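You operate a simulated robot arm through the tools that you are given. There is no shell and no other tool.

You run a simulated two-armed robot. Do the job below in one go: nothing can be reset, and whatever is moved stays where it is left.

Task
Roll the white floor piece smooth, seat it in the teal ring and weight it.
Fine: orange weight on the floor piece; blue roller back on the plywood table. Set down upright: blue roller, orange weight. What is to be rubbed or washed off counts as gone when no trace of it is left.

Only the result counts: the job must be done as asked and must still hold three seconds after the hand-in. Knocking over, shifting, dropping, spilling or breaking anything else fails it.

Robot
Two 6-joint arms with fingered hands on one trunk that stands fixed in place. Base frame: the origin is at the foot of the trunk, x ahead of it, y to its left, z up. Lengths are in m, angles in degrees, forces in N, time in s.
The left shoulder is at [0.02, 0.157, 0.829], the right one opposite. With the tool pointing down near the work surface each hand reaches from about 0.36 to 0.84 m from the base axis, measured 20 degrees to its own side. Payload 4.1 kg a hand.
The tool frame of a hand sits at the grasp point between the pads (the TCP): z along the fingers, y along the line on which they close. The tips reach 0.033 m beyond it. Largest opening 0.112 m; the body of the gripper starts 0.039 m behind the TCP. The gripper is a hand of 4 fingers: y runs from the thumb to the fingers, the wrist lies at [-0.016, -0.118, -0.2] in the tool frame.
Orientation is that of the tool frame in the base frame, as a unit quaternion [x, y, z, w]. With the fingers straight down and the wrist toward the robot, the tool's x, y and z point along [0, 1, 0], [1, 0, 0] and [0, 0, -1] of the base frame.

Tools
- The arms move only by the tool play_rows. It takes "left_plan", "right_plan" or both (then of equal length, played together; a hand with none holds still); each is a list of rows, each an object of numbers (a shift or turn left out is 0): "dx", "dy", "dz": the shift along the base's x, y, z in m; "ax", "ay", "az": the turn, a rotation vector about the base's x, y, z in degrees. In form: [{"dx": .., "dy": .., "dz": .., "ax": .., "ay": .., "az": ..}, ...]. A call has 1 to 20 rows; each row shifts and turns the commanded pose from where the row before left it. Each row takes 0.2 s and may step no farther than 0.05 m and 8.6 degrees from the row before; otherwise, the whole call is refused. Where a pose cannot be reached the arm comes as near as it can. A force on the tool above 40 N (or 10 N above the force at the start of the call, whichever is more), or a blocked arm, ends the call early, and 0.2 s more pass. In this call time passes only in rows, and 0.2 s behind the last. The reply holds the time, the measured pose of the TCP, the force on the tool along the base axes, the opening and the grip force, in the units named above and with some noise, with the torque about the TCP (base axes, N m) and any sound that the robot's microphone picked up.
- Cameras (640 x 400 px; columns grow to the right, rows downward): "scene" is now at [0.0578, 0.0006, 1.4644]; the picture's right is [0.02, -1.00, 0.00], its down [-0.57, -0.01, -0.82] and it looks along [0.82, 0.02, -0.57] (base axes); focal length 369 px, centre (320, 200). "left" rides on the left gripper at [-0.066, -0.089, -0.13] in its tool frame; the picture's right is [-0.79, -0.29, 0.54], its down [0.55, -0.71, 0.44] and it looks along [0.26, 0.64, 0.72] (tool axes); focal length 247 px, centre (320, 200). "right" rides on the right gripper at [0.066, -0.089, -0.13] in its tool frame; the picture's right is [-0.79, 0.29, -0.54], its down [-0.55, -0.71, 0.44] and it looks along [-0.26, 0.64, 0.72] (tool axes); focal length 247 px, centre (320, 200). There is no depth. A picture from a camera that has moved, and an enlarged one, comes with that camera's place and axes in the base frame and with its lens.
- camera(camera): a new picture of that camera. It takes no simulated time.
- curl_fingers(index, middle, ring, thumb_bend, thumb_turn, hand): sets how far each is bent, from 0 (flat) to 100 (curled in); at 30 the hand is open as for a grip, at 70 the pads meet at the TCP. One left out holds its place. A second passes; each finger stops where it meets its share of the squeeze, and holds until it gets a number again. It is the only way to open and close the hand. It gives what a move gives, with no picture; readings hold the bend of each and the force on the fingers (four entries, about 0 where the hand has none), thumb and palm. thumb_turn goes from beside the hand (0) to across from the fingers (100), as for a grip.
- pan_tilt(pan, tilt): turns the head with the scene camera to pan (to the left, within 86 degrees either way) and tilt (down, from -29 to 69), counted from straight ahead of the robot. It gives what a move gives.
- enlarge(camera, box): a new picture of the part [left, top, right, bottom] of that camera's present view, enlarged. It takes no simulated time.
- job_done(): hands the job in; it is judged then, once.

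Nothing tells you positions but the pictures and the camera data. Unless the task says otherwise, let go and move clear before handing in.

The tools are called after "Request:" as a command line: name --argument value ..., lists and objects as JSON in quotes. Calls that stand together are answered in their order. play_rows: Moves the arms, as the interface text tells. Its arguments: {"type":"object","properties":{"left_plan":{"type":"array"},"right_plan":{"type":"array"}},"required":[]} The other tools are called the same way: curl_fingers (index, middle, ring, thumb_bend, thumb_turn, hand) moves the fingers one by one; pan_tilt (pan, tilt) turns the head that bears the scene camera; camera (camera) takes a picture; enlarge (camera, box) takes an enlarged picture of a part of a camera's view; job_done () hands the job in.

At the start:

```text
time: 0.0
left_ee_pos: [0.5864, 0.2838, 1.0865]
left_ee_rot: [0.693, 0.721, 0.0, 0.0]
left_ft_force: [-0.1, -1.0, -0.2]
left_torque: [-0.01, 0.03, -0.01]
left_gripper_width: 0.1114
left_grasp_force: 0.0
left_shape: jaw
left_bend: [30.0, 30.0, 30.0, 30.0, 98.0]
left_finger forces: [0.0, 0.1, 0.0, 0.0, 0.0, 0.1]
right_ee_pos: [0.5556, -0.16, 1.0618]
right_ee_rot: [0.692, 0.721, 0.0, 0.0]
right_ft_force: [0.3, -0.3, -0.9]
right_torque: [-0.01, 0.0, -0.02]
right_gripper_width: 0.1119
right_grasp_force: 0.0
right_shape: jaw
right_bend: [30.0, 30.0, 30.0, 30.0, 98.0]
right_finger forces: [0.0, 0.1, 0.1, 0.0, 0.1, 0.0]
head pan, tilt: [1.4, 34.4]
```

scene: 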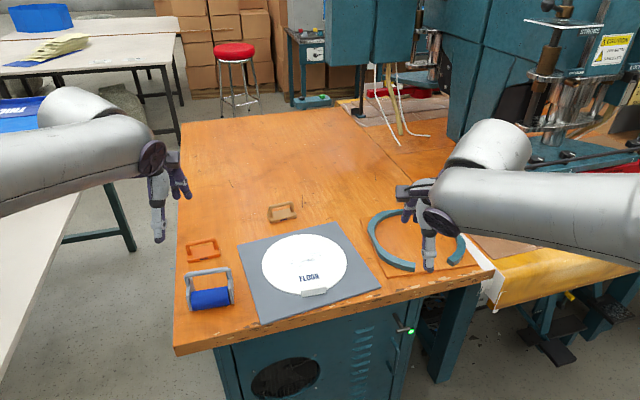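
right: 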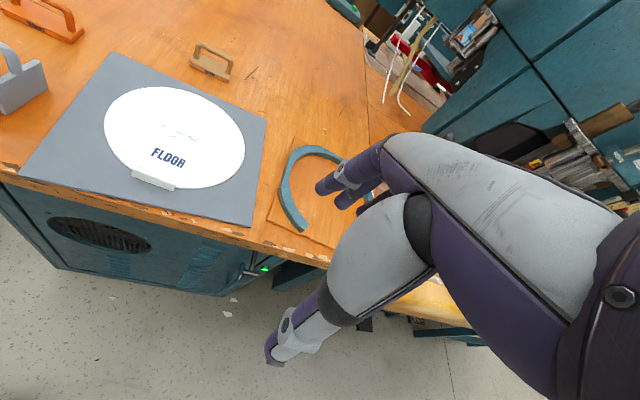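
left: 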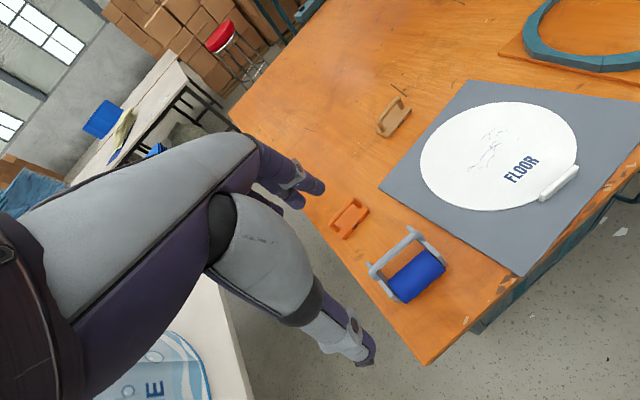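

I see a plywood table with a grey board carrying a white disc ("FLOOR") with wrinkles and a tab, a blue roller at the left, an orange weight and a tan weight-like item, and a teal ring at the right. I'll look closer at each before moving.

Request:
enlarge --camera "scene" --box '[170, 190, 370, 330]'

Request:
enlarge --camera "scene" --box '[340, 180, 500, 290]'

Request:
enlarge --camera "left" --box '[320, 70, 640, 320]'

Request:
enlarge --camera "right" --box '[0, 20, 400, 270]'

```text
2.86 times, centred on (270, 260) of scene
camera zoom: at [0.0578, 0.0006, 1.4644], right [0.02, -1.0, 0.0], down [-0.57, -0.01, -0.82], along [0.82, 0.02, -0.57], focal length 1053 px, centre (463, 29)
```

zoom: 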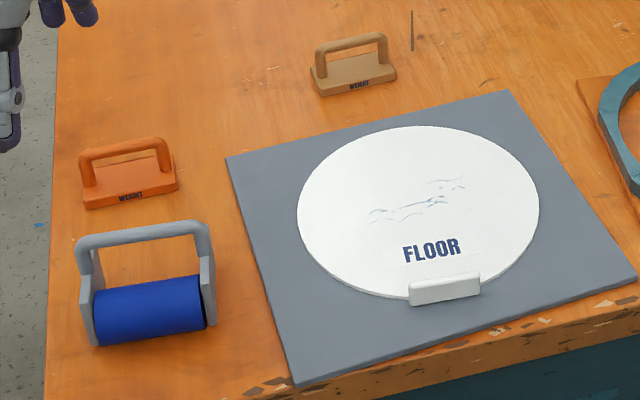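

```text
3.64 times, centred on (420, 235) of scene
camera zoom: at [0.0578, 0.0006, 1.4644], right [0.02, -1.0, 0.0], down [-0.57, -0.01, -0.82], along [0.82, 0.02, -0.57], focal length 1340 px, centre (-44, 73)
```

zoom: 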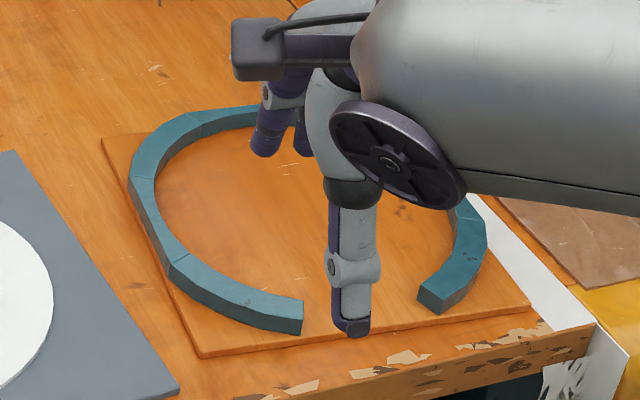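

```text
1.60 times, centred on (480, 195) of left
camera zoom: at [0.5002, 0.2142, 1.2149], right [-0.25, -0.8, -0.54], down [-0.73, 0.52, -0.44], along [0.63, 0.28, -0.72], focal length 395 px, centre (64, 208)
```

zoom: 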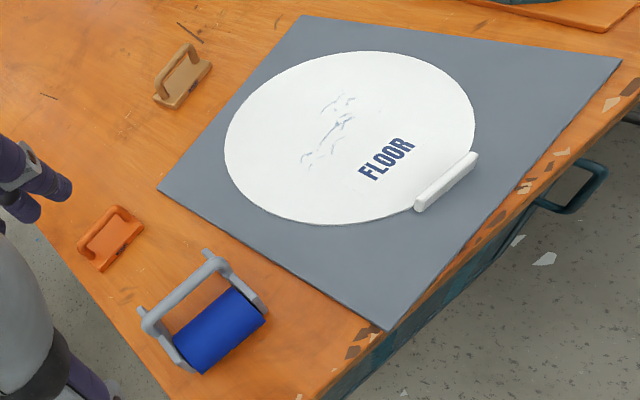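

```text
1.60 times, centred on (200, 145) of right
camera zoom: at [0.4637, -0.0978, 1.1918], right [0.32, -0.78, 0.54], down [-0.69, -0.58, -0.44], along [0.65, -0.23, -0.72], focal length 395 px, centre (512, 288)
```

zoom: 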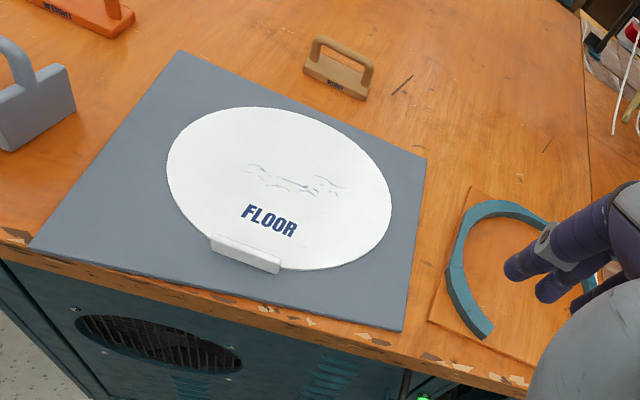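

The table top seems to be around z ≈ 0.77, with the grey board's centre near (0.756, 0.060) and the ring hidden behind the right hand. I'll shift the right hand clear and bring the left hand somewhat toward the roller for closer looks.

Request:
play_rows --right_plan '[{"dx": -0.03, "dy": -0.03, "dz": 0.02}, {"dx": -0.03, "dy": -0.03, "dz": 0.02}, {"dx": -0.03, "dy": -0.03, "dz": 0.02}, {"dx": -0.03, "dy": -0.03, "dz": 0.0}]'

Request:
camera --camera "scene"

Request:
camera --camera "right"

```text
time: 1.0
left_ee_pos: [0.5883, 0.2841, 1.085]
left_ee_rot: [0.693, 0.721, 0.0, 0.001]
left_ft_force: [0.6, 0.5, -1.2]
left_torque: [-0.02, 0.01, -0.04]
left_gripper_width: 0.1116
left_grasp_force: 0.1
left_shape: jaw
left_bend: [30.0, 30.0, 30.0, 30.0, 98.0]
left_finger forces: [0.0, 0.1, 0.0, 0.0, 0.0, 0.1]
right_ee_pos: [0.437, -0.2794, 1.1194]
right_ee_rot: [0.692, 0.722, 0.0, 0.0]
right_ft_force: [0.2, 0.5, -1.1]
right_torque: [-0.04, 0.05, 0.0]
right_gripper_width: 0.1118
right_grasp_force: 0.0
right_shape: jaw
right_bend: [30.0, 30.0, 30.0, 30.0, 98.0]
right_finger forces: [0.0, 0.0, 0.0, 0.0, 0.1, 0.0]
head pan, tilt: [1.4, 34.4]
```

```text
taken
```

scene: 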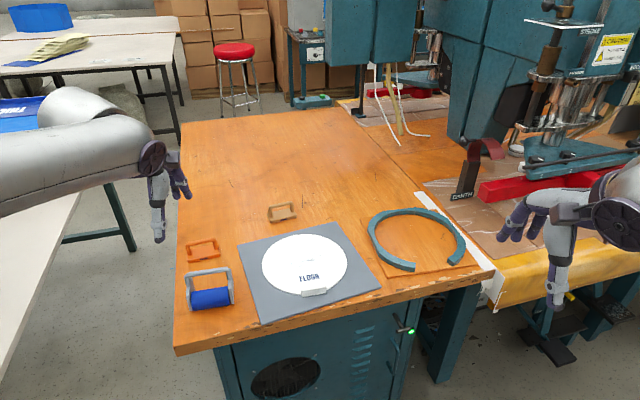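

```text
taken
camera right: at [0.3443, -0.2178, 1.2504], right [0.32, -0.78, 0.54], down [-0.69, -0.58, -0.44], along [0.65, -0.23, -0.72], focal length 247 px, centre (320, 200)
```

right: 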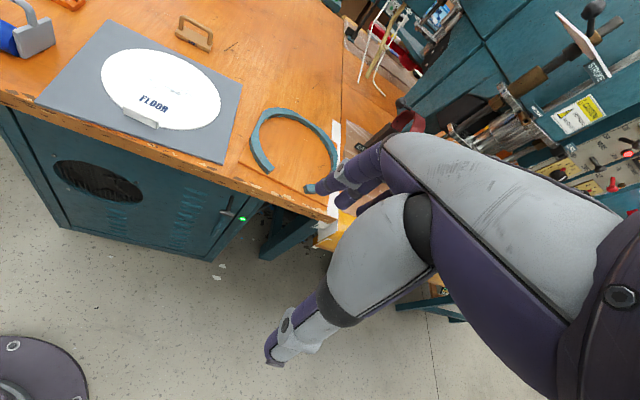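

The ring is now unobstructed; I'll zoom on it and on the tab.

Request:
enlarge --camera "scene" --box '[350, 195, 500, 290]'

Request:
enlarge --camera "scene" --box '[255, 225, 365, 305]'

Request:
enlarge --camera "scene" --box '[170, 230, 250, 320]'

Request:
enlarge --camera "right" --box '[220, 90, 360, 210]'

```text
4.21 times, centred on (425, 242) of scene
camera zoom: at [0.0583, 0.0009, 1.4643], right [0.02, -1.0, 0.0], down [-0.57, -0.01, -0.82], along [0.82, 0.02, -0.57], focal length 1552 px, centre (-122, 21)
```

zoom: 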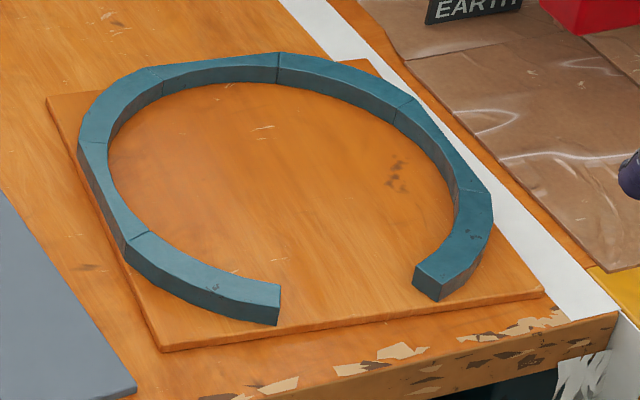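

```text
5.00 times, centred on (310, 265) of scene
camera zoom: at [0.0583, 0.0009, 1.4643], right [0.02, -1.0, 0.0], down [-0.57, -0.01, -0.82], along [0.82, 0.02, -0.57], focal length 1843 px, centre (370, -125)
```

zoom: 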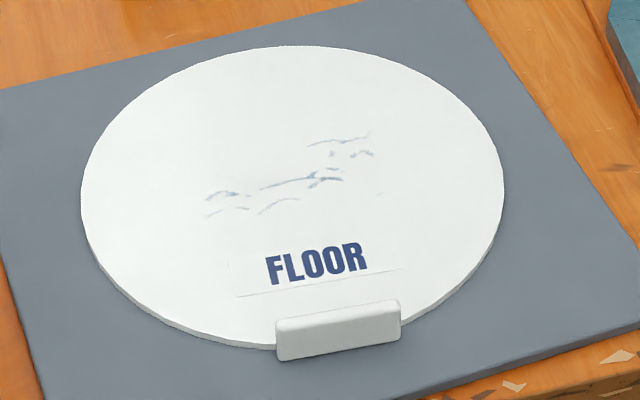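

```text
4.44 times, centred on (210, 275) of scene
camera zoom: at [0.0583, 0.0009, 1.4643], right [0.02, -1.0, 0.0], down [-0.57, -0.01, -0.82], along [0.82, 0.02, -0.57], focal length 1638 px, centre (809, -133)
```

zoom: 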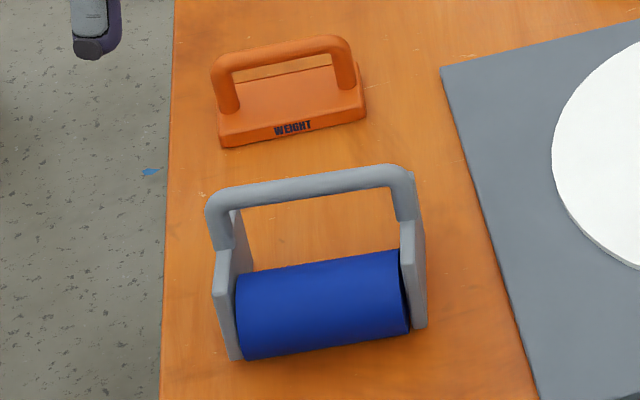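

```text
3.33 times, centred on (290, 150) of right
camera zoom: at [0.3443, -0.2178, 1.2504], right [0.32, -0.78, 0.54], down [-0.69, -0.58, -0.44], along [0.65, -0.23, -0.72], focal length 823 px, centre (420, 367)
```

zoom: 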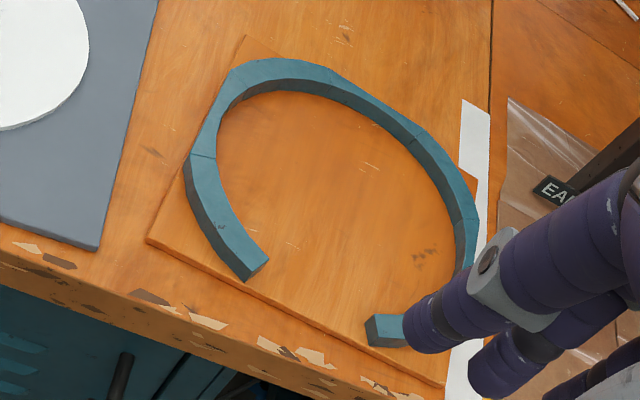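

The disc (radius ≈ 0.11) centres near (0.763, 0.061) with its upright tab facing the robot, and the teal C-ring centres near (0.864, −0.246) with its gap facing the robot. I'll move the left hand so its camera looks straight at the roller and orange weight for precise fixes.

Request:
play_rows --left_plan '[{"dx": -0.035, "dy": -0.02, "dz": -0.02}, {"dx": -0.035, "dy": -0.02, "dz": -0.02}, {"dx": -0.035, "dy": -0.02, "dz": -0.02}, {"dx": -0.035, "dy": -0.02, "dz": -0.02}]'

Request:
camera --camera "left"

```text
time: 2.0
left_ee_pos: [0.4474, 0.2038, 1.0076]
left_ee_rot: [0.693, 0.72, 0.0, 0.001]
left_ft_force: [-0.4, 0.2, 0.5]
left_torque: [0.0, 0.01, 0.03]
left_gripper_width: 0.1118
left_grasp_force: 0.1
left_shape: jaw
left_bend: [30.0, 30.0, 30.0, 30.0, 98.0]
left_finger forces: [0.1, 0.1, 0.0, 0.1, 0.0, 0.0]
right_ee_pos: [0.4374, -0.2792, 1.1202]
right_ee_rot: [0.692, 0.722, 0.0, 0.0]
right_ft_force: [0.0, 0.3, -0.2]
right_torque: [0.0, 0.0, -0.03]
right_gripper_width: 0.1117
right_grasp_force: 0.1
right_shape: jaw
right_bend: [30.0, 30.0, 30.0, 30.0, 98.0]
right_finger forces: [0.0, 0.1, 0.1, 0.0, 0.0, 0.1]
head pan, tilt: [1.4, 34.4]
```

```text
taken
camera left: at [0.3598, 0.1338, 1.1362], right [-0.25, -0.8, -0.54], down [-0.73, 0.52, -0.44], along [0.63, 0.28, -0.72], focal length 247 px, centre (320, 200)
```

left: 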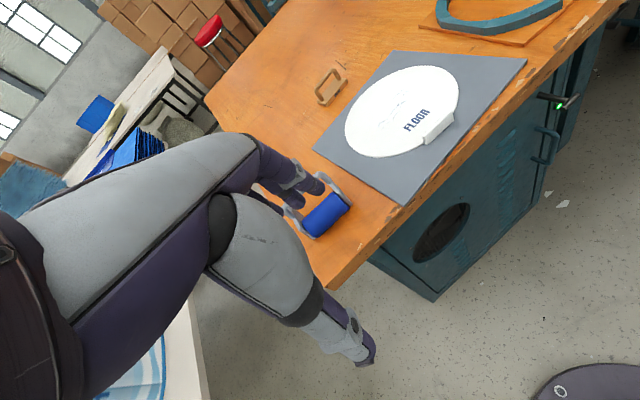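

The fingers block the view here, so I'll slide the left hand to the left so the roller appears on the clear side of its image.

Request:
play_rows --left_plan '[{"dx": 0.013, "dy": 0.045}, {"dx": 0.013, "dy": 0.045}, {"dx": 0.013, "dy": 0.045}, {"dx": 0.013, "dy": 0.025}]'

Request:
camera --camera "left"

Request:
enlarge --camera "left" --box '[320, 90, 520, 240]'

```text
time: 3.0
left_ee_pos: [0.4997, 0.3648, 1.0071]
left_ee_rot: [0.692, 0.722, 0.0, 0.002]
left_ft_force: [-0.5, -0.2, 0.0]
left_torque: [-0.05, -0.01, -0.01]
left_gripper_width: 0.1118
left_grasp_force: 0.0
left_shape: jaw
left_bend: [30.0, 30.0, 30.0, 30.0, 98.0]
left_finger forces: [0.0, 0.0, 0.1, 0.1, 0.0, 0.1]
right_ee_pos: [0.437, -0.2799, 1.1184]
right_ee_rot: [0.692, 0.722, 0.0, 0.0]
right_ft_force: [-0.5, 0.1, 0.8]
right_torque: [0.01, 0.0, 0.03]
right_gripper_width: 0.1118
right_grasp_force: 0.1
right_shape: jaw
right_bend: [30.0, 30.0, 30.0, 30.0, 98.0]
right_finger forces: [0.1, 0.0, 0.1, 0.0, 0.1, 0.0]
head pan, tilt: [1.4, 34.4]
```

```text
taken
camera left: at [0.4119, 0.2947, 1.1356], right [-0.25, -0.8, -0.54], down [-0.73, 0.52, -0.44], along [0.63, 0.28, -0.72], focal length 247 px, centre (320, 200)
```

left: 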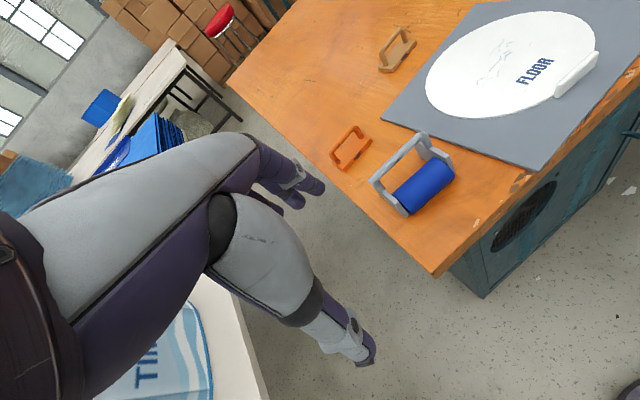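

```text
2.67 times, centred on (420, 165) of left
camera zoom: at [0.4119, 0.2947, 1.1356], right [-0.25, -0.8, -0.54], down [-0.73, 0.52, -0.44], along [0.63, 0.28, -0.72], focal length 659 px, centre (53, 293)
```

zoom: 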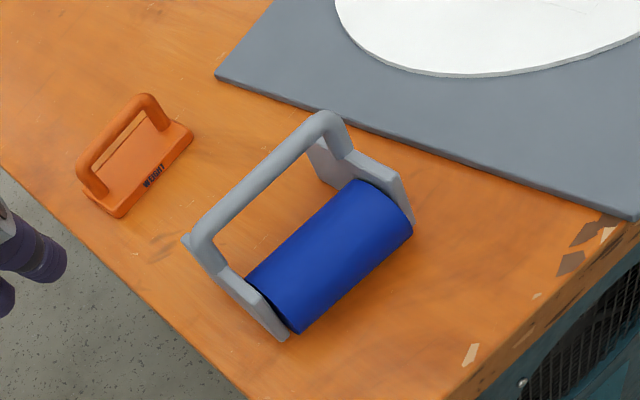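

The roller's handle bar looks to be near (0.654, 0.273, 0.850), the roll axis near (0.62, 0.266, 0.80). I want a side view to understand its frame, so I'll yaw the left hand and look across from the left.

Request:
play_rows --left_plan '[{"dx": 0.011, "dy": 0.004, "dz": 0, "az": -7.5}, {"dx": 0.011, "dy": 0.004, "dz": 0, "az": -7.5}, {"dx": 0.011, "dy": 0.004, "dz": -0.005, "az": -7.5}, {"dx": 0.011, "dy": 0.005, "dz": -0.01, "az": -7.5}, {"dx": 0.011, "dy": 0.005, "dz": -0.01, "az": -7.5}, {"dx": 0.011, "dy": 0.005, "dz": -0.01, "az": -7.5}, {"dx": 0.011, "dy": 0.004, "dz": -0.01, "az": -7.5}, {"dx": 0.011, "dy": 0.004, "dz": -0.01, "az": -7.5}]'

Request:
camera --camera "left"

Request:
enlarge --camera "left" --box '[300, 100, 500, 250]'

```text
time: 4.8
left_ee_pos: [0.5855, 0.3994, 0.9494]
left_ee_rot: [0.961, 0.278, 0.0, 0.001]
left_ft_force: [0.2, -0.4, -0.1]
left_torque: [-0.01, -0.03, 0.0]
left_gripper_width: 0.1115
left_grasp_force: 0.1
left_shape: jaw
left_bend: [30.0, 30.0, 30.0, 30.0, 98.0]
left_finger forces: [0.0, 0.0, 0.1, 0.0, 0.0, 0.0]
right_ee_pos: [0.4362, -0.2793, 1.1203]
right_ee_rot: [0.692, 0.722, -0.001, 0.0]
right_ft_force: [-0.1, 0.8, 0.6]
right_torque: [0.04, 0.01, 0.01]
right_gripper_width: 0.112
right_grasp_force: 0.0
right_shape: jaw
right_bend: [30.0, 30.0, 30.0, 30.0, 98.0]
right_finger forces: [0.0, 0.0, 0.0, 0.1, 0.1, 0.0]
head pan, tilt: [1.4, 34.4]
```

```text
taken
camera left: at [0.4819, 0.4398, 1.0796], right [-0.82, -0.18, -0.54], down [0.09, 0.9, -0.44], along [0.56, -0.41, -0.72], focal length 247 px, centre (320, 200)
```

left: 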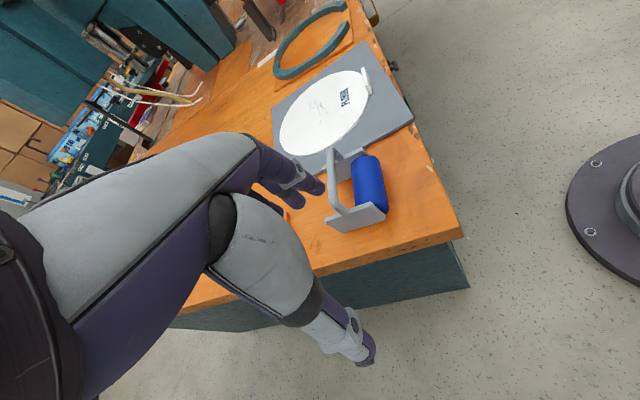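

```text
2.67 times, centred on (400, 175) of left
camera zoom: at [0.4819, 0.4398, 1.0796], right [-0.82, -0.18, -0.54], down [0.09, 0.9, -0.44], along [0.56, -0.41, -0.72], focal length 659 px, centre (107, 267)
```

zoom: 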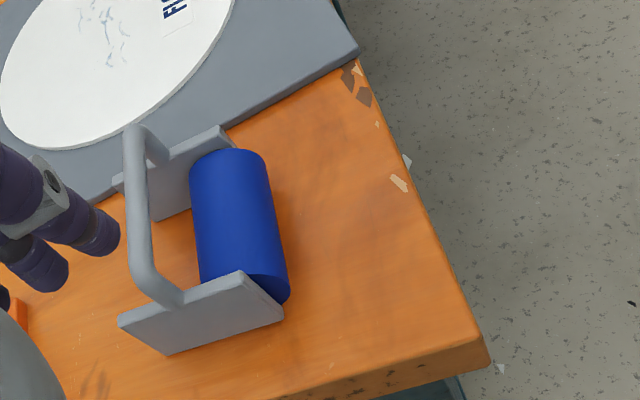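

The side plates of the roller are boxy and the roll sticks out toward the robot; I need a low side view to see whether the roll actually touches the table when standing. I'll pitch the left hand to look nearly horizontally.

Request:
play_rows --left_plan '[{"dx": -0.01, "dy": 0.007, "dz": 0.0, "ax": -4.06, "ay": -5.67}, {"dx": -0.01, "dy": 0.007, "dz": -0.01, "ax": -4.06, "ay": -5.67}, {"dx": -0.01, "dy": 0.007, "dz": -0.01, "ax": -4.06, "ay": -5.67}, {"dx": -0.01, "dy": 0.007, "dz": -0.01, "ax": -4.06, "ay": -5.67}, {"dx": -0.009, "dy": 0.007, "dz": -0.01, "ax": -4.06, "ay": -5.67}]'

Request:
camera --camera "left"

Request:
enlarge --camera "left" --box '[310, 120, 490, 270]'

```text
time: 6.0
left_ee_pos: [0.5382, 0.4337, 0.9114]
left_ee_rot: [0.916, 0.266, 0.186, 0.237]
left_ft_force: [-0.2, -0.1, -0.1]
left_torque: [0.03, 0.0, 0.01]
left_gripper_width: 0.112
left_grasp_force: 0.0
left_shape: jaw
left_bend: [30.0, 30.0, 30.0, 30.0, 98.0]
left_finger forces: [0.0, 0.0, 0.0, 0.0, 0.1, 0.1]
right_ee_pos: [0.4365, -0.2801, 1.1194]
right_ee_rot: [0.692, 0.722, 0.0, 0.001]
right_ft_force: [0.6, 0.6, -0.1]
right_torque: [0.0, -0.01, 0.02]
right_gripper_width: 0.1116
right_grasp_force: 0.2
right_shape: jaw
right_bend: [30.0, 30.0, 30.0, 30.0, 98.0]
right_finger forces: [0.0, 0.1, 0.0, 0.0, 0.0, 0.0]
head pan, tilt: [1.4, 34.4]
```

```text
taken
camera left: at [0.3891, 0.5072, 0.9549], right [-0.49, -0.42, -0.76], down [0.36, 0.7, -0.62], along [0.8, -0.57, -0.19], focal length 247 px, centre (320, 200)
```

left: 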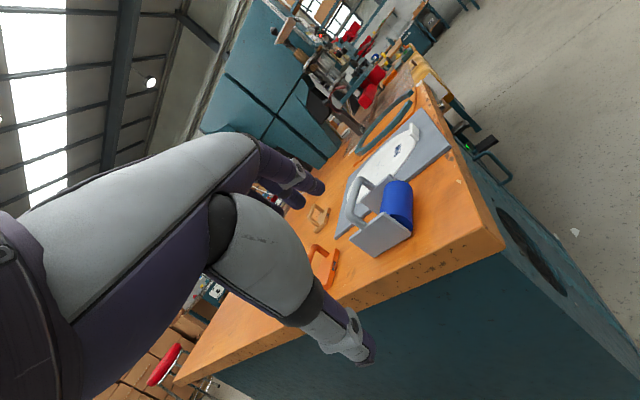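

```text
2.67 times, centred on (400, 195) of left
camera zoom: at [0.3891, 0.5072, 0.9549], right [-0.49, -0.42, -0.76], down [0.36, 0.7, -0.62], along [0.8, -0.57, -0.19], focal length 659 px, centre (107, 213)
```

zoom: 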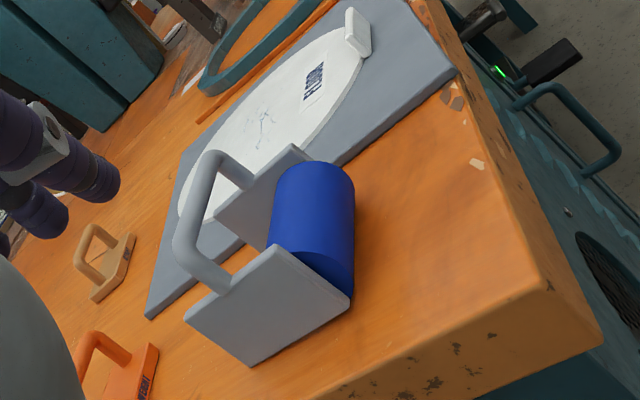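

The roller stands on two boxy cheeks with the roll at the robot-side end and the handle bar near (0.654, 0.273, 0.850), yawed about 14°. I'll bring the left hand upright above it, aligned with the bar.

Request:
play_rows --left_plan '[{"dz": 0.02, "ax": 4.06, "ay": 5.67}, {"dz": 0.02, "ax": 4.06, "ay": 5.67}, {"dz": 0.02, "ax": 4.06, "ay": 5.67}, {"dz": 0.02, "ax": 4.06, "ay": 5.67}, {"dz": 0.02, "ax": 4.06, "ay": 5.67}, {"dx": 0.0129, "dy": -0.0179, "az": 7.95}, {"dx": 0.0129, "dy": -0.0179, "az": 7.95}, {"dx": 0.0129, "dy": -0.0179, "az": 7.95}, {"dx": 0.0129, "dy": -0.0179, "az": 7.95}, {"dx": 0.0129, "dy": -0.0179, "az": 7.95}, {"dx": 0.0129, "dy": -0.0179, "az": 7.95}, {"dx": 0.0129, "dy": -0.0179, "az": 7.95}, {"dx": 0.0129, "dy": -0.0179, "az": 7.95}, {"dx": 0.0129, "dy": -0.0179, "az": 7.95}]'

Request:
camera --camera "scene"

Request:
camera --camera "left"

Request:
enlarge --camera "scene" --box '[150, 130, 310, 330]'

```text
time: 9.0
left_ee_pos: [0.6545, 0.2722, 1.0128]
left_ee_rot: [0.616, 0.788, 0.001, 0.001]
left_ft_force: [-0.5, 0.6, -0.2]
left_torque: [-0.01, 0.01, -0.01]
left_gripper_width: 0.1118
left_grasp_force: 0.0
left_shape: jaw
left_bend: [30.0, 30.0, 30.0, 30.0, 98.0]
left_finger forces: [0.0, 0.0, 0.0, 0.0, 0.0, 0.0]
right_ee_pos: [0.4364, -0.2794, 1.1198]
right_ee_rot: [0.693, 0.721, -0.001, 0.001]
right_ft_force: [-0.5, -0.5, 0.0]
right_torque: [-0.03, -0.03, -0.04]
right_gripper_width: 0.1115
right_grasp_force: 0.1
right_shape: jaw
right_bend: [30.0, 30.0, 30.0, 30.0, 98.0]
right_finger forces: [0.0, 0.0, 0.1, 0.1, 0.0, 0.0]
head pan, tilt: [1.4, 34.4]
```

```text
taken
```

scene: 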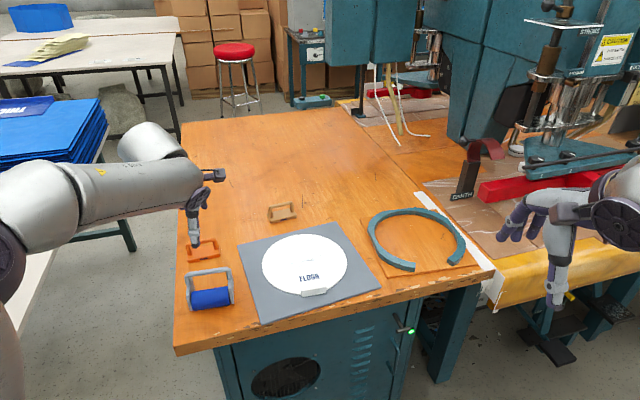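

```text
taken
camera left: at [0.5837, 0.1871, 1.1408], right [-0.09, -0.84, -0.54], down [-0.82, 0.37, -0.44], along [0.56, 0.41, -0.72], focal length 247 px, centre (320, 200)
```

left: 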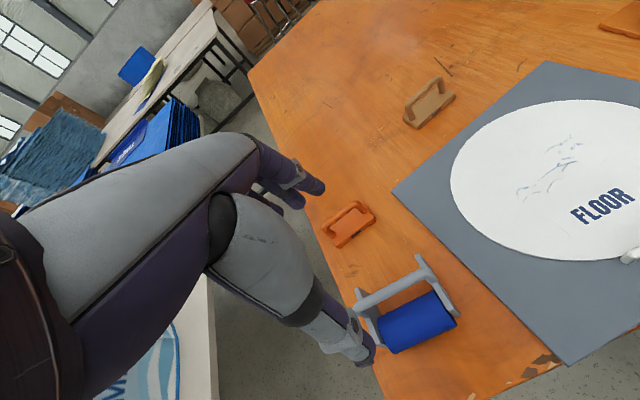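

```text
2.00 times, centred on (230, 230) of scene
camera zoom: at [0.0576, 0.0009, 1.4644], right [0.02, -1.0, 0.0], down [-0.57, -0.01, -0.82], along [0.82, 0.02, -0.57], focal length 737 px, centre (500, 140)
```

zoom: 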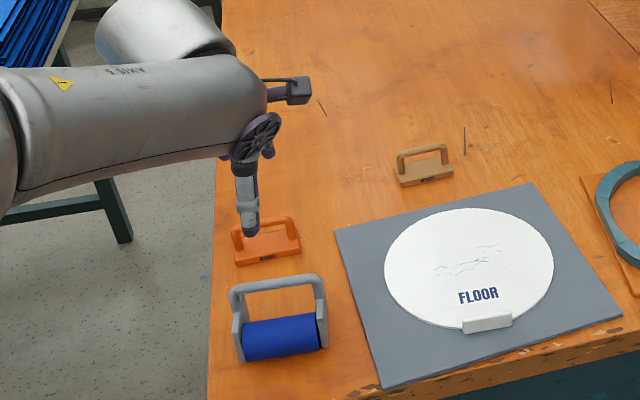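

The bar projection matches my estimate (predicted 389,288; seen ≈391,288). I'll pre-close the fingers to a moderate opening and descend over the handle.

Request:
curl_fingers --hand "left" --index 46 --middle 46 --ring 46 --thumb_bend 46 --thumb_turn 100

Request:
play_rows --left_plan '[{"dz": -0.03}, {"dz": -0.03}, {"dz": -0.02}, {"dz": -0.02}]'

Request:
enlarge --camera "scene" --box '[150, 180, 310, 330]'

Request:
camera --camera "left"

```text
time: 10.0
left_ee_pos: [0.6551, 0.2727, 1.0129]
left_ee_rot: [0.616, 0.787, 0.0, 0.0]
left_ft_force: [0.3, -0.2, 0.5]
left_torque: [-0.02, -0.01, 0.02]
left_gripper_width: 0.0696
left_grasp_force: 0.0
left_shape: fingers
left_bend: [46.0, 46.0, 46.0, 46.0, 99.0]
left_finger forces: [0.0, 0.0, 0.1, 0.0, 0.0, 0.1]
right_ee_pos: [0.4368, -0.2792, 1.1216]
right_ee_rot: [0.692, 0.722, -0.001, 0.0]
right_ft_force: [-0.5, -0.4, 0.2]
right_torque: [0.0, -0.01, 0.0]
right_gripper_width: 0.1116
right_grasp_force: 0.1
right_shape: jaw
right_bend: [30.0, 30.0, 30.0, 30.0, 98.0]
right_finger forces: [0.1, 0.1, 0.1, 0.0, 0.0, 0.1]
head pan, tilt: [1.4, 34.4]
```

```text
time: 11.0
left_ee_pos: [0.6536, 0.271, 0.9118]
left_ee_rot: [0.616, 0.787, -0.001, 0.0]
left_ft_force: [0.5, -0.7, -0.3]
left_torque: [-0.02, -0.01, 0.0]
left_gripper_width: 0.0692
left_grasp_force: 0.1
left_shape: fingers
left_bend: [46.0, 46.0, 46.0, 46.0, 99.0]
left_finger forces: [0.0, 0.0, 0.1, 0.0, 0.1, 0.0]
right_ee_pos: [0.4363, -0.2799, 1.1206]
right_ee_rot: [0.692, 0.722, 0.0, 0.0]
right_ft_force: [-0.4, 0.2, 0.7]
right_torque: [-0.01, 0.0, 0.0]
right_gripper_width: 0.1117
right_grasp_force: 0.2
right_shape: jaw
right_bend: [30.0, 30.0, 30.0, 30.0, 98.0]
right_finger forces: [0.0, 0.1, 0.0, 0.0, 0.0, 0.0]
head pan, tilt: [1.4, 34.4]
```

```text
2.67 times, centred on (230, 255) of scene
camera zoom: at [0.0577, 0.0004, 1.4644], right [0.02, -1.0, 0.0], down [-0.57, -0.01, -0.82], along [0.82, 0.02, -0.57], focal length 983 px, centre (560, 53)
```

zoom: 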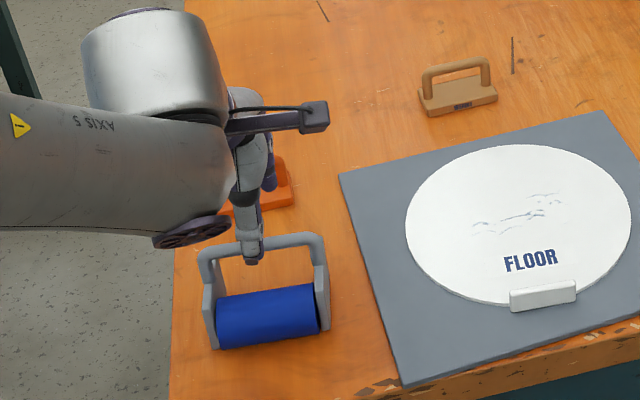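

```text
taken
camera left: at [0.5828, 0.187, 1.0403], right [-0.09, -0.84, -0.54], down [-0.82, 0.37, -0.44], along [0.56, 0.4, -0.72], focal length 247 px, centre (320, 200)
```

left: 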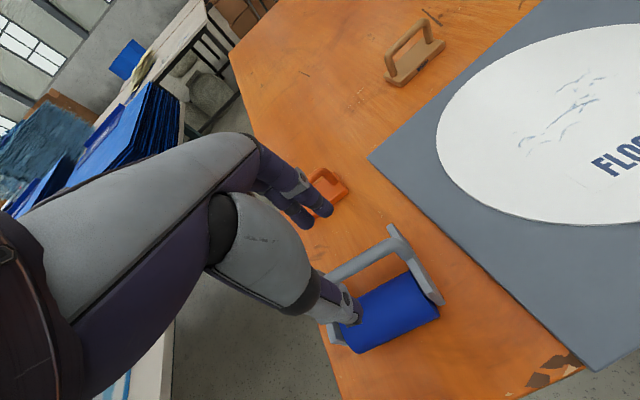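

The thumb is just in front of the bar and the fingers behind it, roughly centred. I'll descend the last 5 cm.

Request:
play_rows --left_plan '[{"dz": -0.02}, {"dz": -0.015}, {"dz": -0.013}]'

Request:
enlarge --camera "scene" --box '[160, 200, 290, 320]'

Request:
camera --camera "left"

```text
time: 11.8
left_ee_pos: [0.6542, 0.2732, 0.8638]
left_ee_rot: [0.616, 0.788, 0.0, 0.001]
left_ft_force: [0.0, -0.1, -0.2]
left_torque: [0.02, -0.03, -0.01]
left_gripper_width: 0.0693
left_grasp_force: 0.1
left_shape: fingers
left_bend: [46.0, 46.0, 46.0, 46.0, 99.0]
left_finger forces: [0.0, 0.0, 0.0, 0.0, 0.0, 0.0]
right_ee_pos: [0.4356, -0.2801, 1.1198]
right_ee_rot: [0.693, 0.721, 0.001, 0.0]
right_ft_force: [0.1, -0.2, -0.6]
right_torque: [0.0, 0.0, 0.03]
right_gripper_width: 0.1118
right_grasp_force: 0.1
right_shape: jaw
right_bend: [30.0, 30.0, 30.0, 30.0, 98.0]
right_finger forces: [0.0, 0.0, 0.0, 0.1, 0.0, 0.1]
head pan, tilt: [1.4, 34.4]
```

```text
3.33 times, centred on (225, 260) of scene
camera zoom: at [0.0577, 0.0005, 1.4644], right [0.02, -1.0, 0.0], down [-0.57, -0.01, -0.82], along [0.82, 0.02, -0.57], focal length 1229 px, centre (637, 0)
```

zoom: 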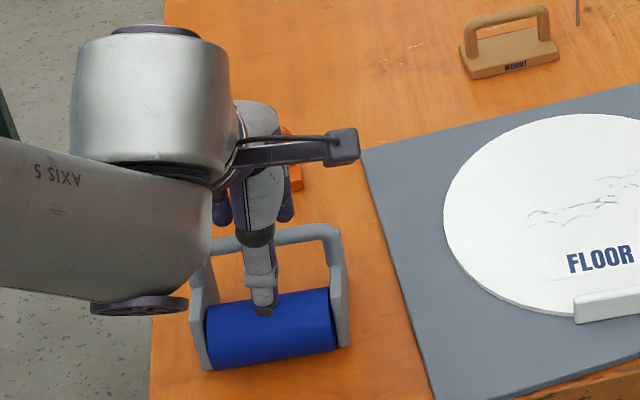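

```text
taken
camera left: at [0.5826, 0.187, 0.9924], right [-0.09, -0.84, -0.54], down [-0.82, 0.37, -0.44], along [0.56, 0.4, -0.72], focal length 247 px, centre (320, 200)
```

left: 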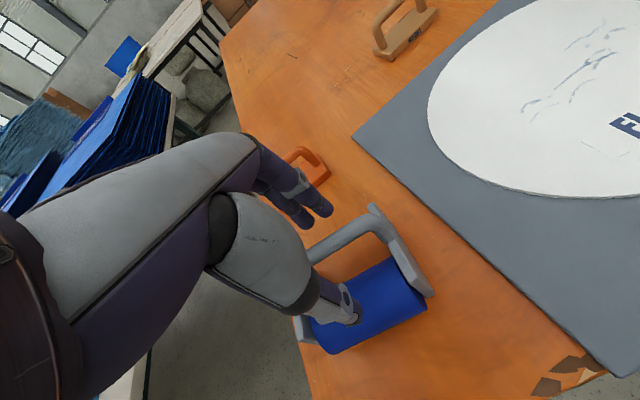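

The bar is between thumb and fingers with no contact force yet. Closing the hand on it now.

Request:
curl_fingers --hand "left" --index 80 --middle 80 --ring 80 --thumb_bend 80

Request:
enlarge --camera "scene" --box '[160, 200, 290, 320]'

Request:
enlarge --camera "left" --box '[240, 160, 460, 370]'

```text
time: 12.8
left_ee_pos: [0.6535, 0.2735, 0.8637]
left_ee_rot: [0.617, 0.787, 0.0, 0.0]
left_ft_force: [0.4, -0.9, -0.3]
left_torque: [-0.06, -0.02, -0.01]
left_gripper_width: 0.0001
left_grasp_force: 3.6
left_shape: fingers
left_bend: [75.0, 78.0, 79.0, 73.0, 100.0]
left_finger forces: [1.2, 4.0, 2.6, 0.0, 0.4, 0.1]
right_ee_pos: [0.4366, -0.2805, 1.1197]
right_ee_rot: [0.692, 0.722, 0.0, 0.0]
right_ft_force: [-0.1, -0.1, 0.2]
right_torque: [0.04, -0.01, -0.06]
right_gripper_width: 0.1114
right_grasp_force: 0.0
right_shape: jaw
right_bend: [30.0, 30.0, 30.0, 30.0, 98.0]
right_finger forces: [0.0, 0.0, 0.0, 0.0, 0.0, 0.0]
head pan, tilt: [1.4, 34.4]
```

```text
3.33 times, centred on (225, 260) of scene
camera zoom: at [0.0579, 0.0006, 1.4644], right [0.02, -1.0, 0.0], down [-0.57, -0.01, -0.82], along [0.82, 0.02, -0.57], focal length 1229 px, centre (637, 0)
```

zoom: 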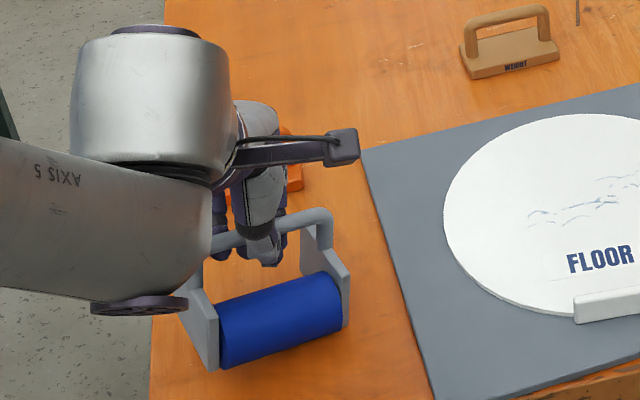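

```text
1.90 times, centred on (350, 265) of left
camera zoom: at [0.5826, 0.1871, 0.9923], right [-0.09, -0.84, -0.54], down [-0.82, 0.37, -0.44], along [0.56, 0.4, -0.72], focal length 470 px, centre (263, 76)
```

zoom: 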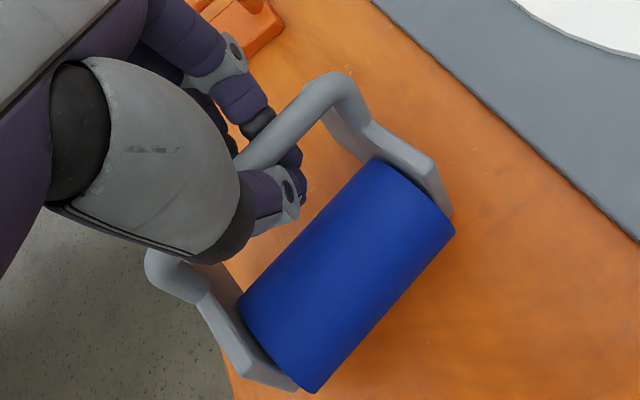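

The grip is weak (3.6 N) and the roller has twisted to about 28° yaw — the bar sits too near the fingertips. I'll reopen, look, realign and go deeper.

Request:
curl_fingers --hand "left" --index 46 --middle 46 --ring 46 --thumb_bend 46

Request:
enlarge --camera "scene" --box '[160, 200, 290, 320]'

Request:
enlarge --camera "left" --box '[240, 160, 460, 370]'

```text
time: 13.8
left_ee_pos: [0.6547, 0.2718, 0.8636]
left_ee_rot: [0.616, 0.788, 0.001, 0.0]
left_ft_force: [0.8, 0.4, -0.7]
left_torque: [0.01, -0.02, -0.02]
left_gripper_width: 0.0682
left_grasp_force: 0.1
left_shape: fingers
left_bend: [46.0, 46.0, 46.0, 46.0, 100.0]
left_finger forces: [0.1, 0.1, 0.1, 0.0, 0.0, 0.0]
right_ee_pos: [0.4367, -0.2804, 1.1203]
right_ee_rot: [0.692, 0.722, 0.001, 0.001]
right_ft_force: [0.5, 0.1, 0.2]
right_torque: [-0.01, -0.01, 0.02]
right_gripper_width: 0.1117
right_grasp_force: 0.0
right_shape: jaw
right_bend: [30.0, 30.0, 30.0, 30.0, 98.0]
right_finger forces: [0.1, 0.0, 0.1, 0.0, 0.0, 0.0]
head pan, tilt: [1.4, 34.4]
```

```text
3.33 times, centred on (225, 260) of scene
camera zoom: at [0.0578, 0.0006, 1.4644], right [0.02, -1.0, 0.0], down [-0.57, -0.01, -0.82], along [0.82, 0.02, -0.57], focal length 1229 px, centre (637, 0)
```

zoom: 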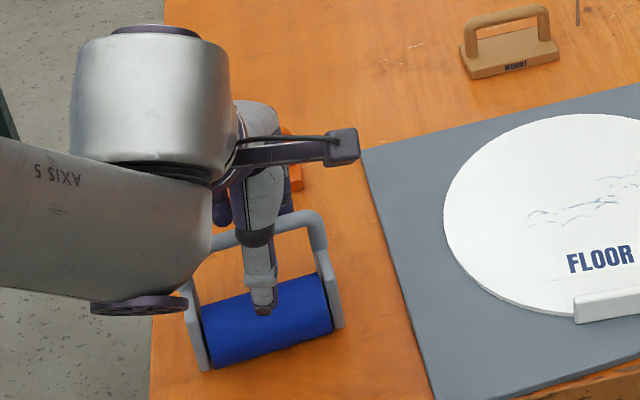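

```text
1.90 times, centred on (350, 265) of left
camera zoom: at [0.5826, 0.1871, 0.9924], right [-0.09, -0.84, -0.54], down [-0.82, 0.37, -0.44], along [0.56, 0.4, -0.72], focal length 470 px, centre (263, 76)
```

zoom: 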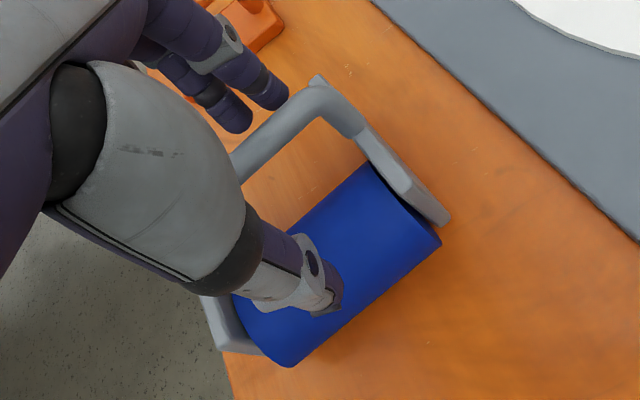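

The roller settled back at about 22° yaw with the bar around (0.658, 0.281, 0.85); the fingers had closed underneath the bar. I'll re-yaw, bring the thumb closer to the bar beforehand (to clear the roll), and go slightly deeper in small steps.

Request:
curl_fingers --hand "left" --index 46 --middle 46 --ring 46 --thumb_bend 57

Request:
play_rows --left_plan '[{"dx": 0.009, "dy": 0.009, "az": 8.0}]'

Request:
enlarge --camera "scene" --box '[160, 200, 290, 320]'

Request:
enlarge --camera "left" --box '[240, 160, 460, 370]'

```text
time: 14.8
left_ee_pos: [0.6545, 0.273, 0.8638]
left_ee_rot: [0.617, 0.787, -0.001, -0.001]
left_ft_force: [-0.2, -0.1, 0.3]
left_torque: [0.0, 0.01, -0.02]
left_gripper_width: 0.0548
left_grasp_force: 0.1
left_shape: fingers
left_bend: [46.0, 46.0, 46.0, 56.0, 100.0]
left_finger forces: [0.0, 0.1, 0.0, 0.1, 0.0, 0.1]
right_ee_pos: [0.4362, -0.2784, 1.1203]
right_ee_rot: [0.693, 0.721, 0.001, 0.0]
right_ft_force: [-0.1, 0.0, 0.1]
right_torque: [-0.04, -0.02, 0.0]
right_gripper_width: 0.1118
right_grasp_force: 0.0
right_shape: jaw
right_bend: [30.0, 30.0, 30.0, 30.0, 98.0]
right_finger forces: [0.0, 0.0, 0.0, 0.0, 0.0, 0.0]
head pan, tilt: [1.4, 34.4]
```

```text
time: 15.2
left_ee_pos: [0.6636, 0.282, 0.8641]
left_ee_rot: [0.56, 0.828, 0.0, 0.002]
left_ft_force: [-0.1, 0.1, -0.7]
left_torque: [0.01, 0.0, -0.02]
left_gripper_width: 0.0549
left_grasp_force: 0.1
left_shape: fingers
left_bend: [46.0, 46.0, 46.0, 56.0, 100.0]
left_finger forces: [0.0, 0.0, 0.0, 0.1, 0.0, 0.1]
right_ee_pos: [0.4367, -0.2798, 1.1197]
right_ee_rot: [0.692, 0.722, -0.001, 0.0]
right_ft_force: [-0.7, 0.3, -1.1]
right_torque: [-0.01, -0.02, 0.01]
right_gripper_width: 0.1117
right_grasp_force: 0.0
right_shape: jaw
right_bend: [30.0, 30.0, 30.0, 30.0, 98.0]
right_finger forces: [0.0, 0.0, 0.0, 0.0, 0.0, 0.0]
head pan, tilt: [1.4, 34.4]
```

```text
3.33 times, centred on (225, 260) of scene
camera zoom: at [0.0577, 0.0007, 1.4644], right [0.02, -1.0, 0.0], down [-0.57, -0.01, -0.82], along [0.82, 0.02, -0.57], focal length 1229 px, centre (637, 0)
```

zoom: 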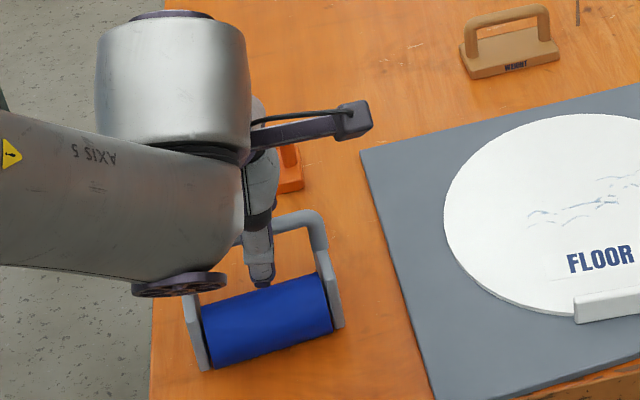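

```text
1.90 times, centred on (350, 265) of left
camera zoom: at [0.6046, 0.1873, 0.9926], right [0.03, -0.84, -0.54], down [-0.86, 0.25, -0.44], along [0.5, 0.48, -0.72], focal length 470 px, centre (263, 76)
```

zoom: 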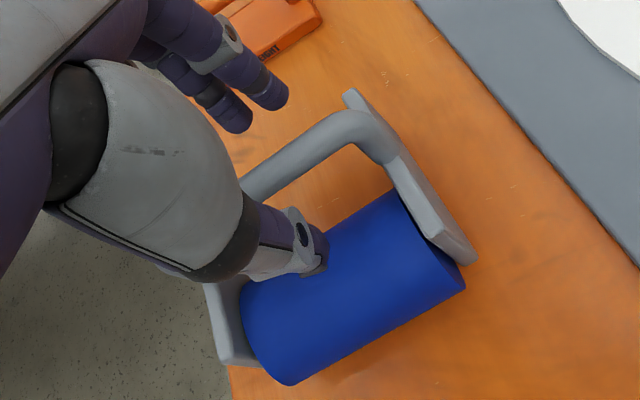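

The thumb now sits closer to the bar's front side. Lowering by about 1 cm in small steps, watching force.

Request:
play_rows --left_plan '[{"dz": -0.004}, {"dz": -0.004}, {"dz": -0.003}]'

Request:
enlarge --camera "left" --box '[240, 160, 460, 370]'

```text
time: 16.0
left_ee_pos: [0.6646, 0.2818, 0.8541]
left_ee_rot: [0.56, 0.829, 0.002, 0.002]
left_ft_force: [-0.4, -0.3, 17.5]
left_torque: [-0.25, 0.56, 0.01]
left_gripper_width: 0.0559
left_grasp_force: 8.1
left_shape: fingers
left_bend: [46.0, 46.0, 46.0, 55.0, 100.0]
left_finger forces: [0.1, 0.0, 0.0, 0.0, 16.5, 0.1]
right_ee_pos: [0.437, -0.2788, 1.1197]
right_ee_rot: [0.693, 0.721, 0.0, 0.001]
right_ft_force: [-0.2, -0.5, 0.0]
right_torque: [-0.01, 0.02, 0.01]
right_gripper_width: 0.1118
right_grasp_force: 0.1
right_shape: jaw
right_bend: [30.0, 30.0, 30.0, 30.0, 98.0]
right_finger forces: [0.1, 0.0, 0.0, 0.0, 0.0, 0.0]
head pan, tilt: [1.4, 34.4]
```

```text
1.90 times, centred on (350, 265) of left
camera zoom: at [0.6042, 0.187, 0.9833], right [0.03, -0.84, -0.54], down [-0.86, 0.25, -0.44], along [0.5, 0.48, -0.72], focal length 470 px, centre (263, 76)
```

zoom: 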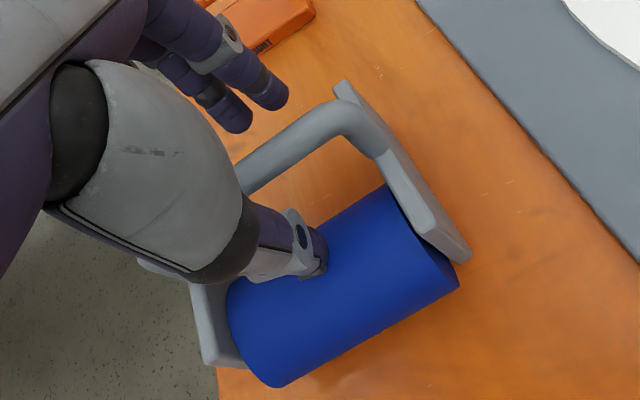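

The thumb tip is pressing on the roll (16 N), so a straight-down grasp has no room. I'll back off upward and tilt the hand ~26° so the thumb slides into the channel between roll and bar.

Request:
play_rows --left_plan '[{"dz": 0.025}, {"dz": 0.03}, {"dx": -0.008, "dy": -0.003, "ax": 2.44, "ay": -6.03}, {"dx": -0.008, "dy": -0.003, "ax": 2.44, "ay": -6.03}, {"dx": -0.008, "dy": -0.003, "ax": 2.44, "ay": -6.03}, {"dx": -0.009, "dy": -0.002, "dz": -0.004, "ax": 2.44, "ay": -6.03}]'

Request:
enlarge --camera "scene" --box '[160, 200, 290, 320]'

Request:
camera --camera "left"

```text
time: 17.4
left_ee_pos: [0.6301, 0.2694, 0.903]
left_ee_rot: [0.545, 0.807, 0.188, 0.127]
left_ft_force: [0.0, 0.4, -0.8]
left_torque: [0.02, -0.02, -0.01]
left_gripper_width: 0.0544
left_grasp_force: 0.0
left_shape: fingers
left_bend: [46.0, 46.0, 46.0, 56.0, 100.0]
left_finger forces: [0.1, 0.1, 0.1, 0.0, 0.0, 0.1]
right_ee_pos: [0.4365, -0.2808, 1.1194]
right_ee_rot: [0.692, 0.722, 0.0, 0.001]
right_ft_force: [0.5, 0.3, -0.1]
right_torque: [0.02, -0.01, 0.0]
right_gripper_width: 0.1118
right_grasp_force: 0.0
right_shape: jaw
right_bend: [30.0, 30.0, 30.0, 30.0, 98.0]
right_finger forces: [0.0, 0.0, 0.0, 0.0, 0.0, 0.0]
head pan, tilt: [1.4, 34.4]
```

```text
3.33 times, centred on (225, 260) of scene
camera zoom: at [0.0578, 0.0005, 1.4644], right [0.02, -1.0, 0.0], down [-0.57, -0.01, -0.82], along [0.82, 0.02, -0.57], focal length 1229 px, centre (637, 0)
```

zoom: 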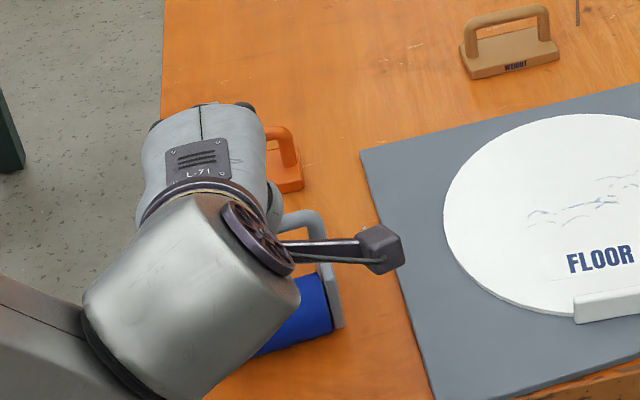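

```text
taken
camera left: at [0.5265, 0.158, 0.9793], right [0.28, -0.74, -0.61], down [-0.62, 0.35, -0.7], along [0.73, 0.57, -0.36], focal length 247 px, centre (320, 200)
```

left: 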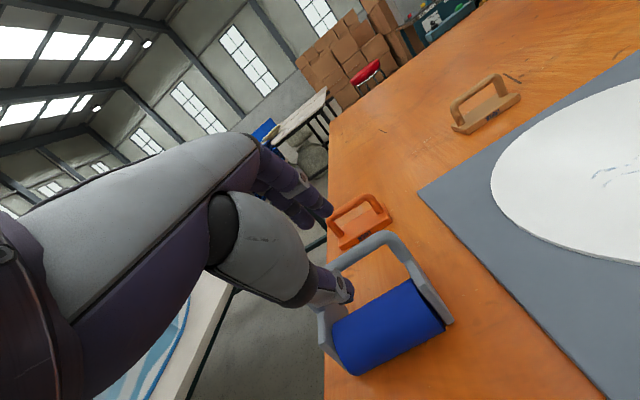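

The bar projects where expected in the tilted view. Advancing along the finger direction onto the bar.

Request:
play_rows --left_plan '[{"dx": 0.0073, "dy": 0.0032, "dz": -0.015}, {"dx": 0.0073, "dy": 0.0032, "dz": -0.015}, {"dx": 0.0073, "dy": 0.0032, "dz": -0.015}, {"dx": 0.0037, "dy": 0.0016, "dz": -0.0075}, {"dx": 0.0036, "dy": 0.0016, "dz": -0.0075}]'

Request:
camera --camera "left"

Request:
enlarge --camera "left" --box '[240, 160, 460, 370]'

```text
time: 18.6
left_ee_pos: [0.6602, 0.2839, 0.8432]
left_ee_rot: [0.545, 0.807, 0.188, 0.126]
left_ft_force: [3.1, 1.0, 5.3]
left_torque: [-0.04, -0.01, -0.04]
left_gripper_width: 0.0465
left_grasp_force: 3.0
left_shape: fingers
left_bend: [46.0, 46.0, 46.0, 61.0, 100.0]
left_finger forces: [0.0, 0.1, 0.0, 0.1, 6.9, 0.1]
right_ee_pos: [0.4361, -0.2802, 1.1197]
right_ee_rot: [0.692, 0.722, 0.0, -0.001]
right_ft_force: [-0.9, 0.3, -0.5]
right_torque: [0.0, -0.03, -0.02]
right_gripper_width: 0.1117
right_grasp_force: 0.0
right_shape: jaw
right_bend: [30.0, 30.0, 30.0, 30.0, 98.0]
right_finger forces: [0.0, 0.0, 0.0, 0.0, 0.0, 0.0]
head pan, tilt: [1.4, 34.4]
```

```text
taken
camera left: at [0.5573, 0.1714, 0.9199], right [0.28, -0.74, -0.61], down [-0.62, 0.35, -0.7], along [0.73, 0.57, -0.36], focal length 247 px, centre (320, 200)
```

left: 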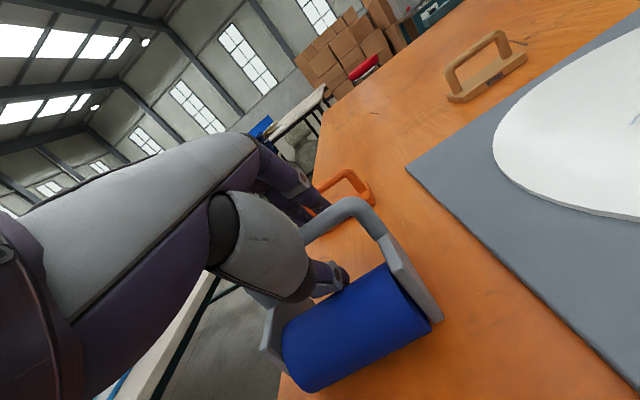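

```text
1.90 times, centred on (350, 265) of left
camera zoom: at [0.5573, 0.1714, 0.9199], right [0.28, -0.74, -0.61], down [-0.62, 0.35, -0.7], along [0.73, 0.57, -0.36], focal length 470 px, centre (263, 76)
```

zoom: 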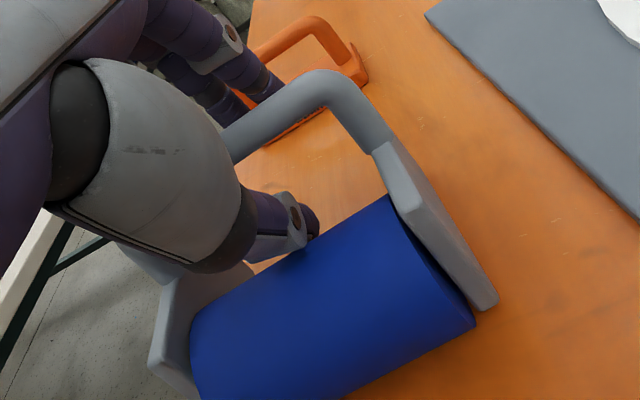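

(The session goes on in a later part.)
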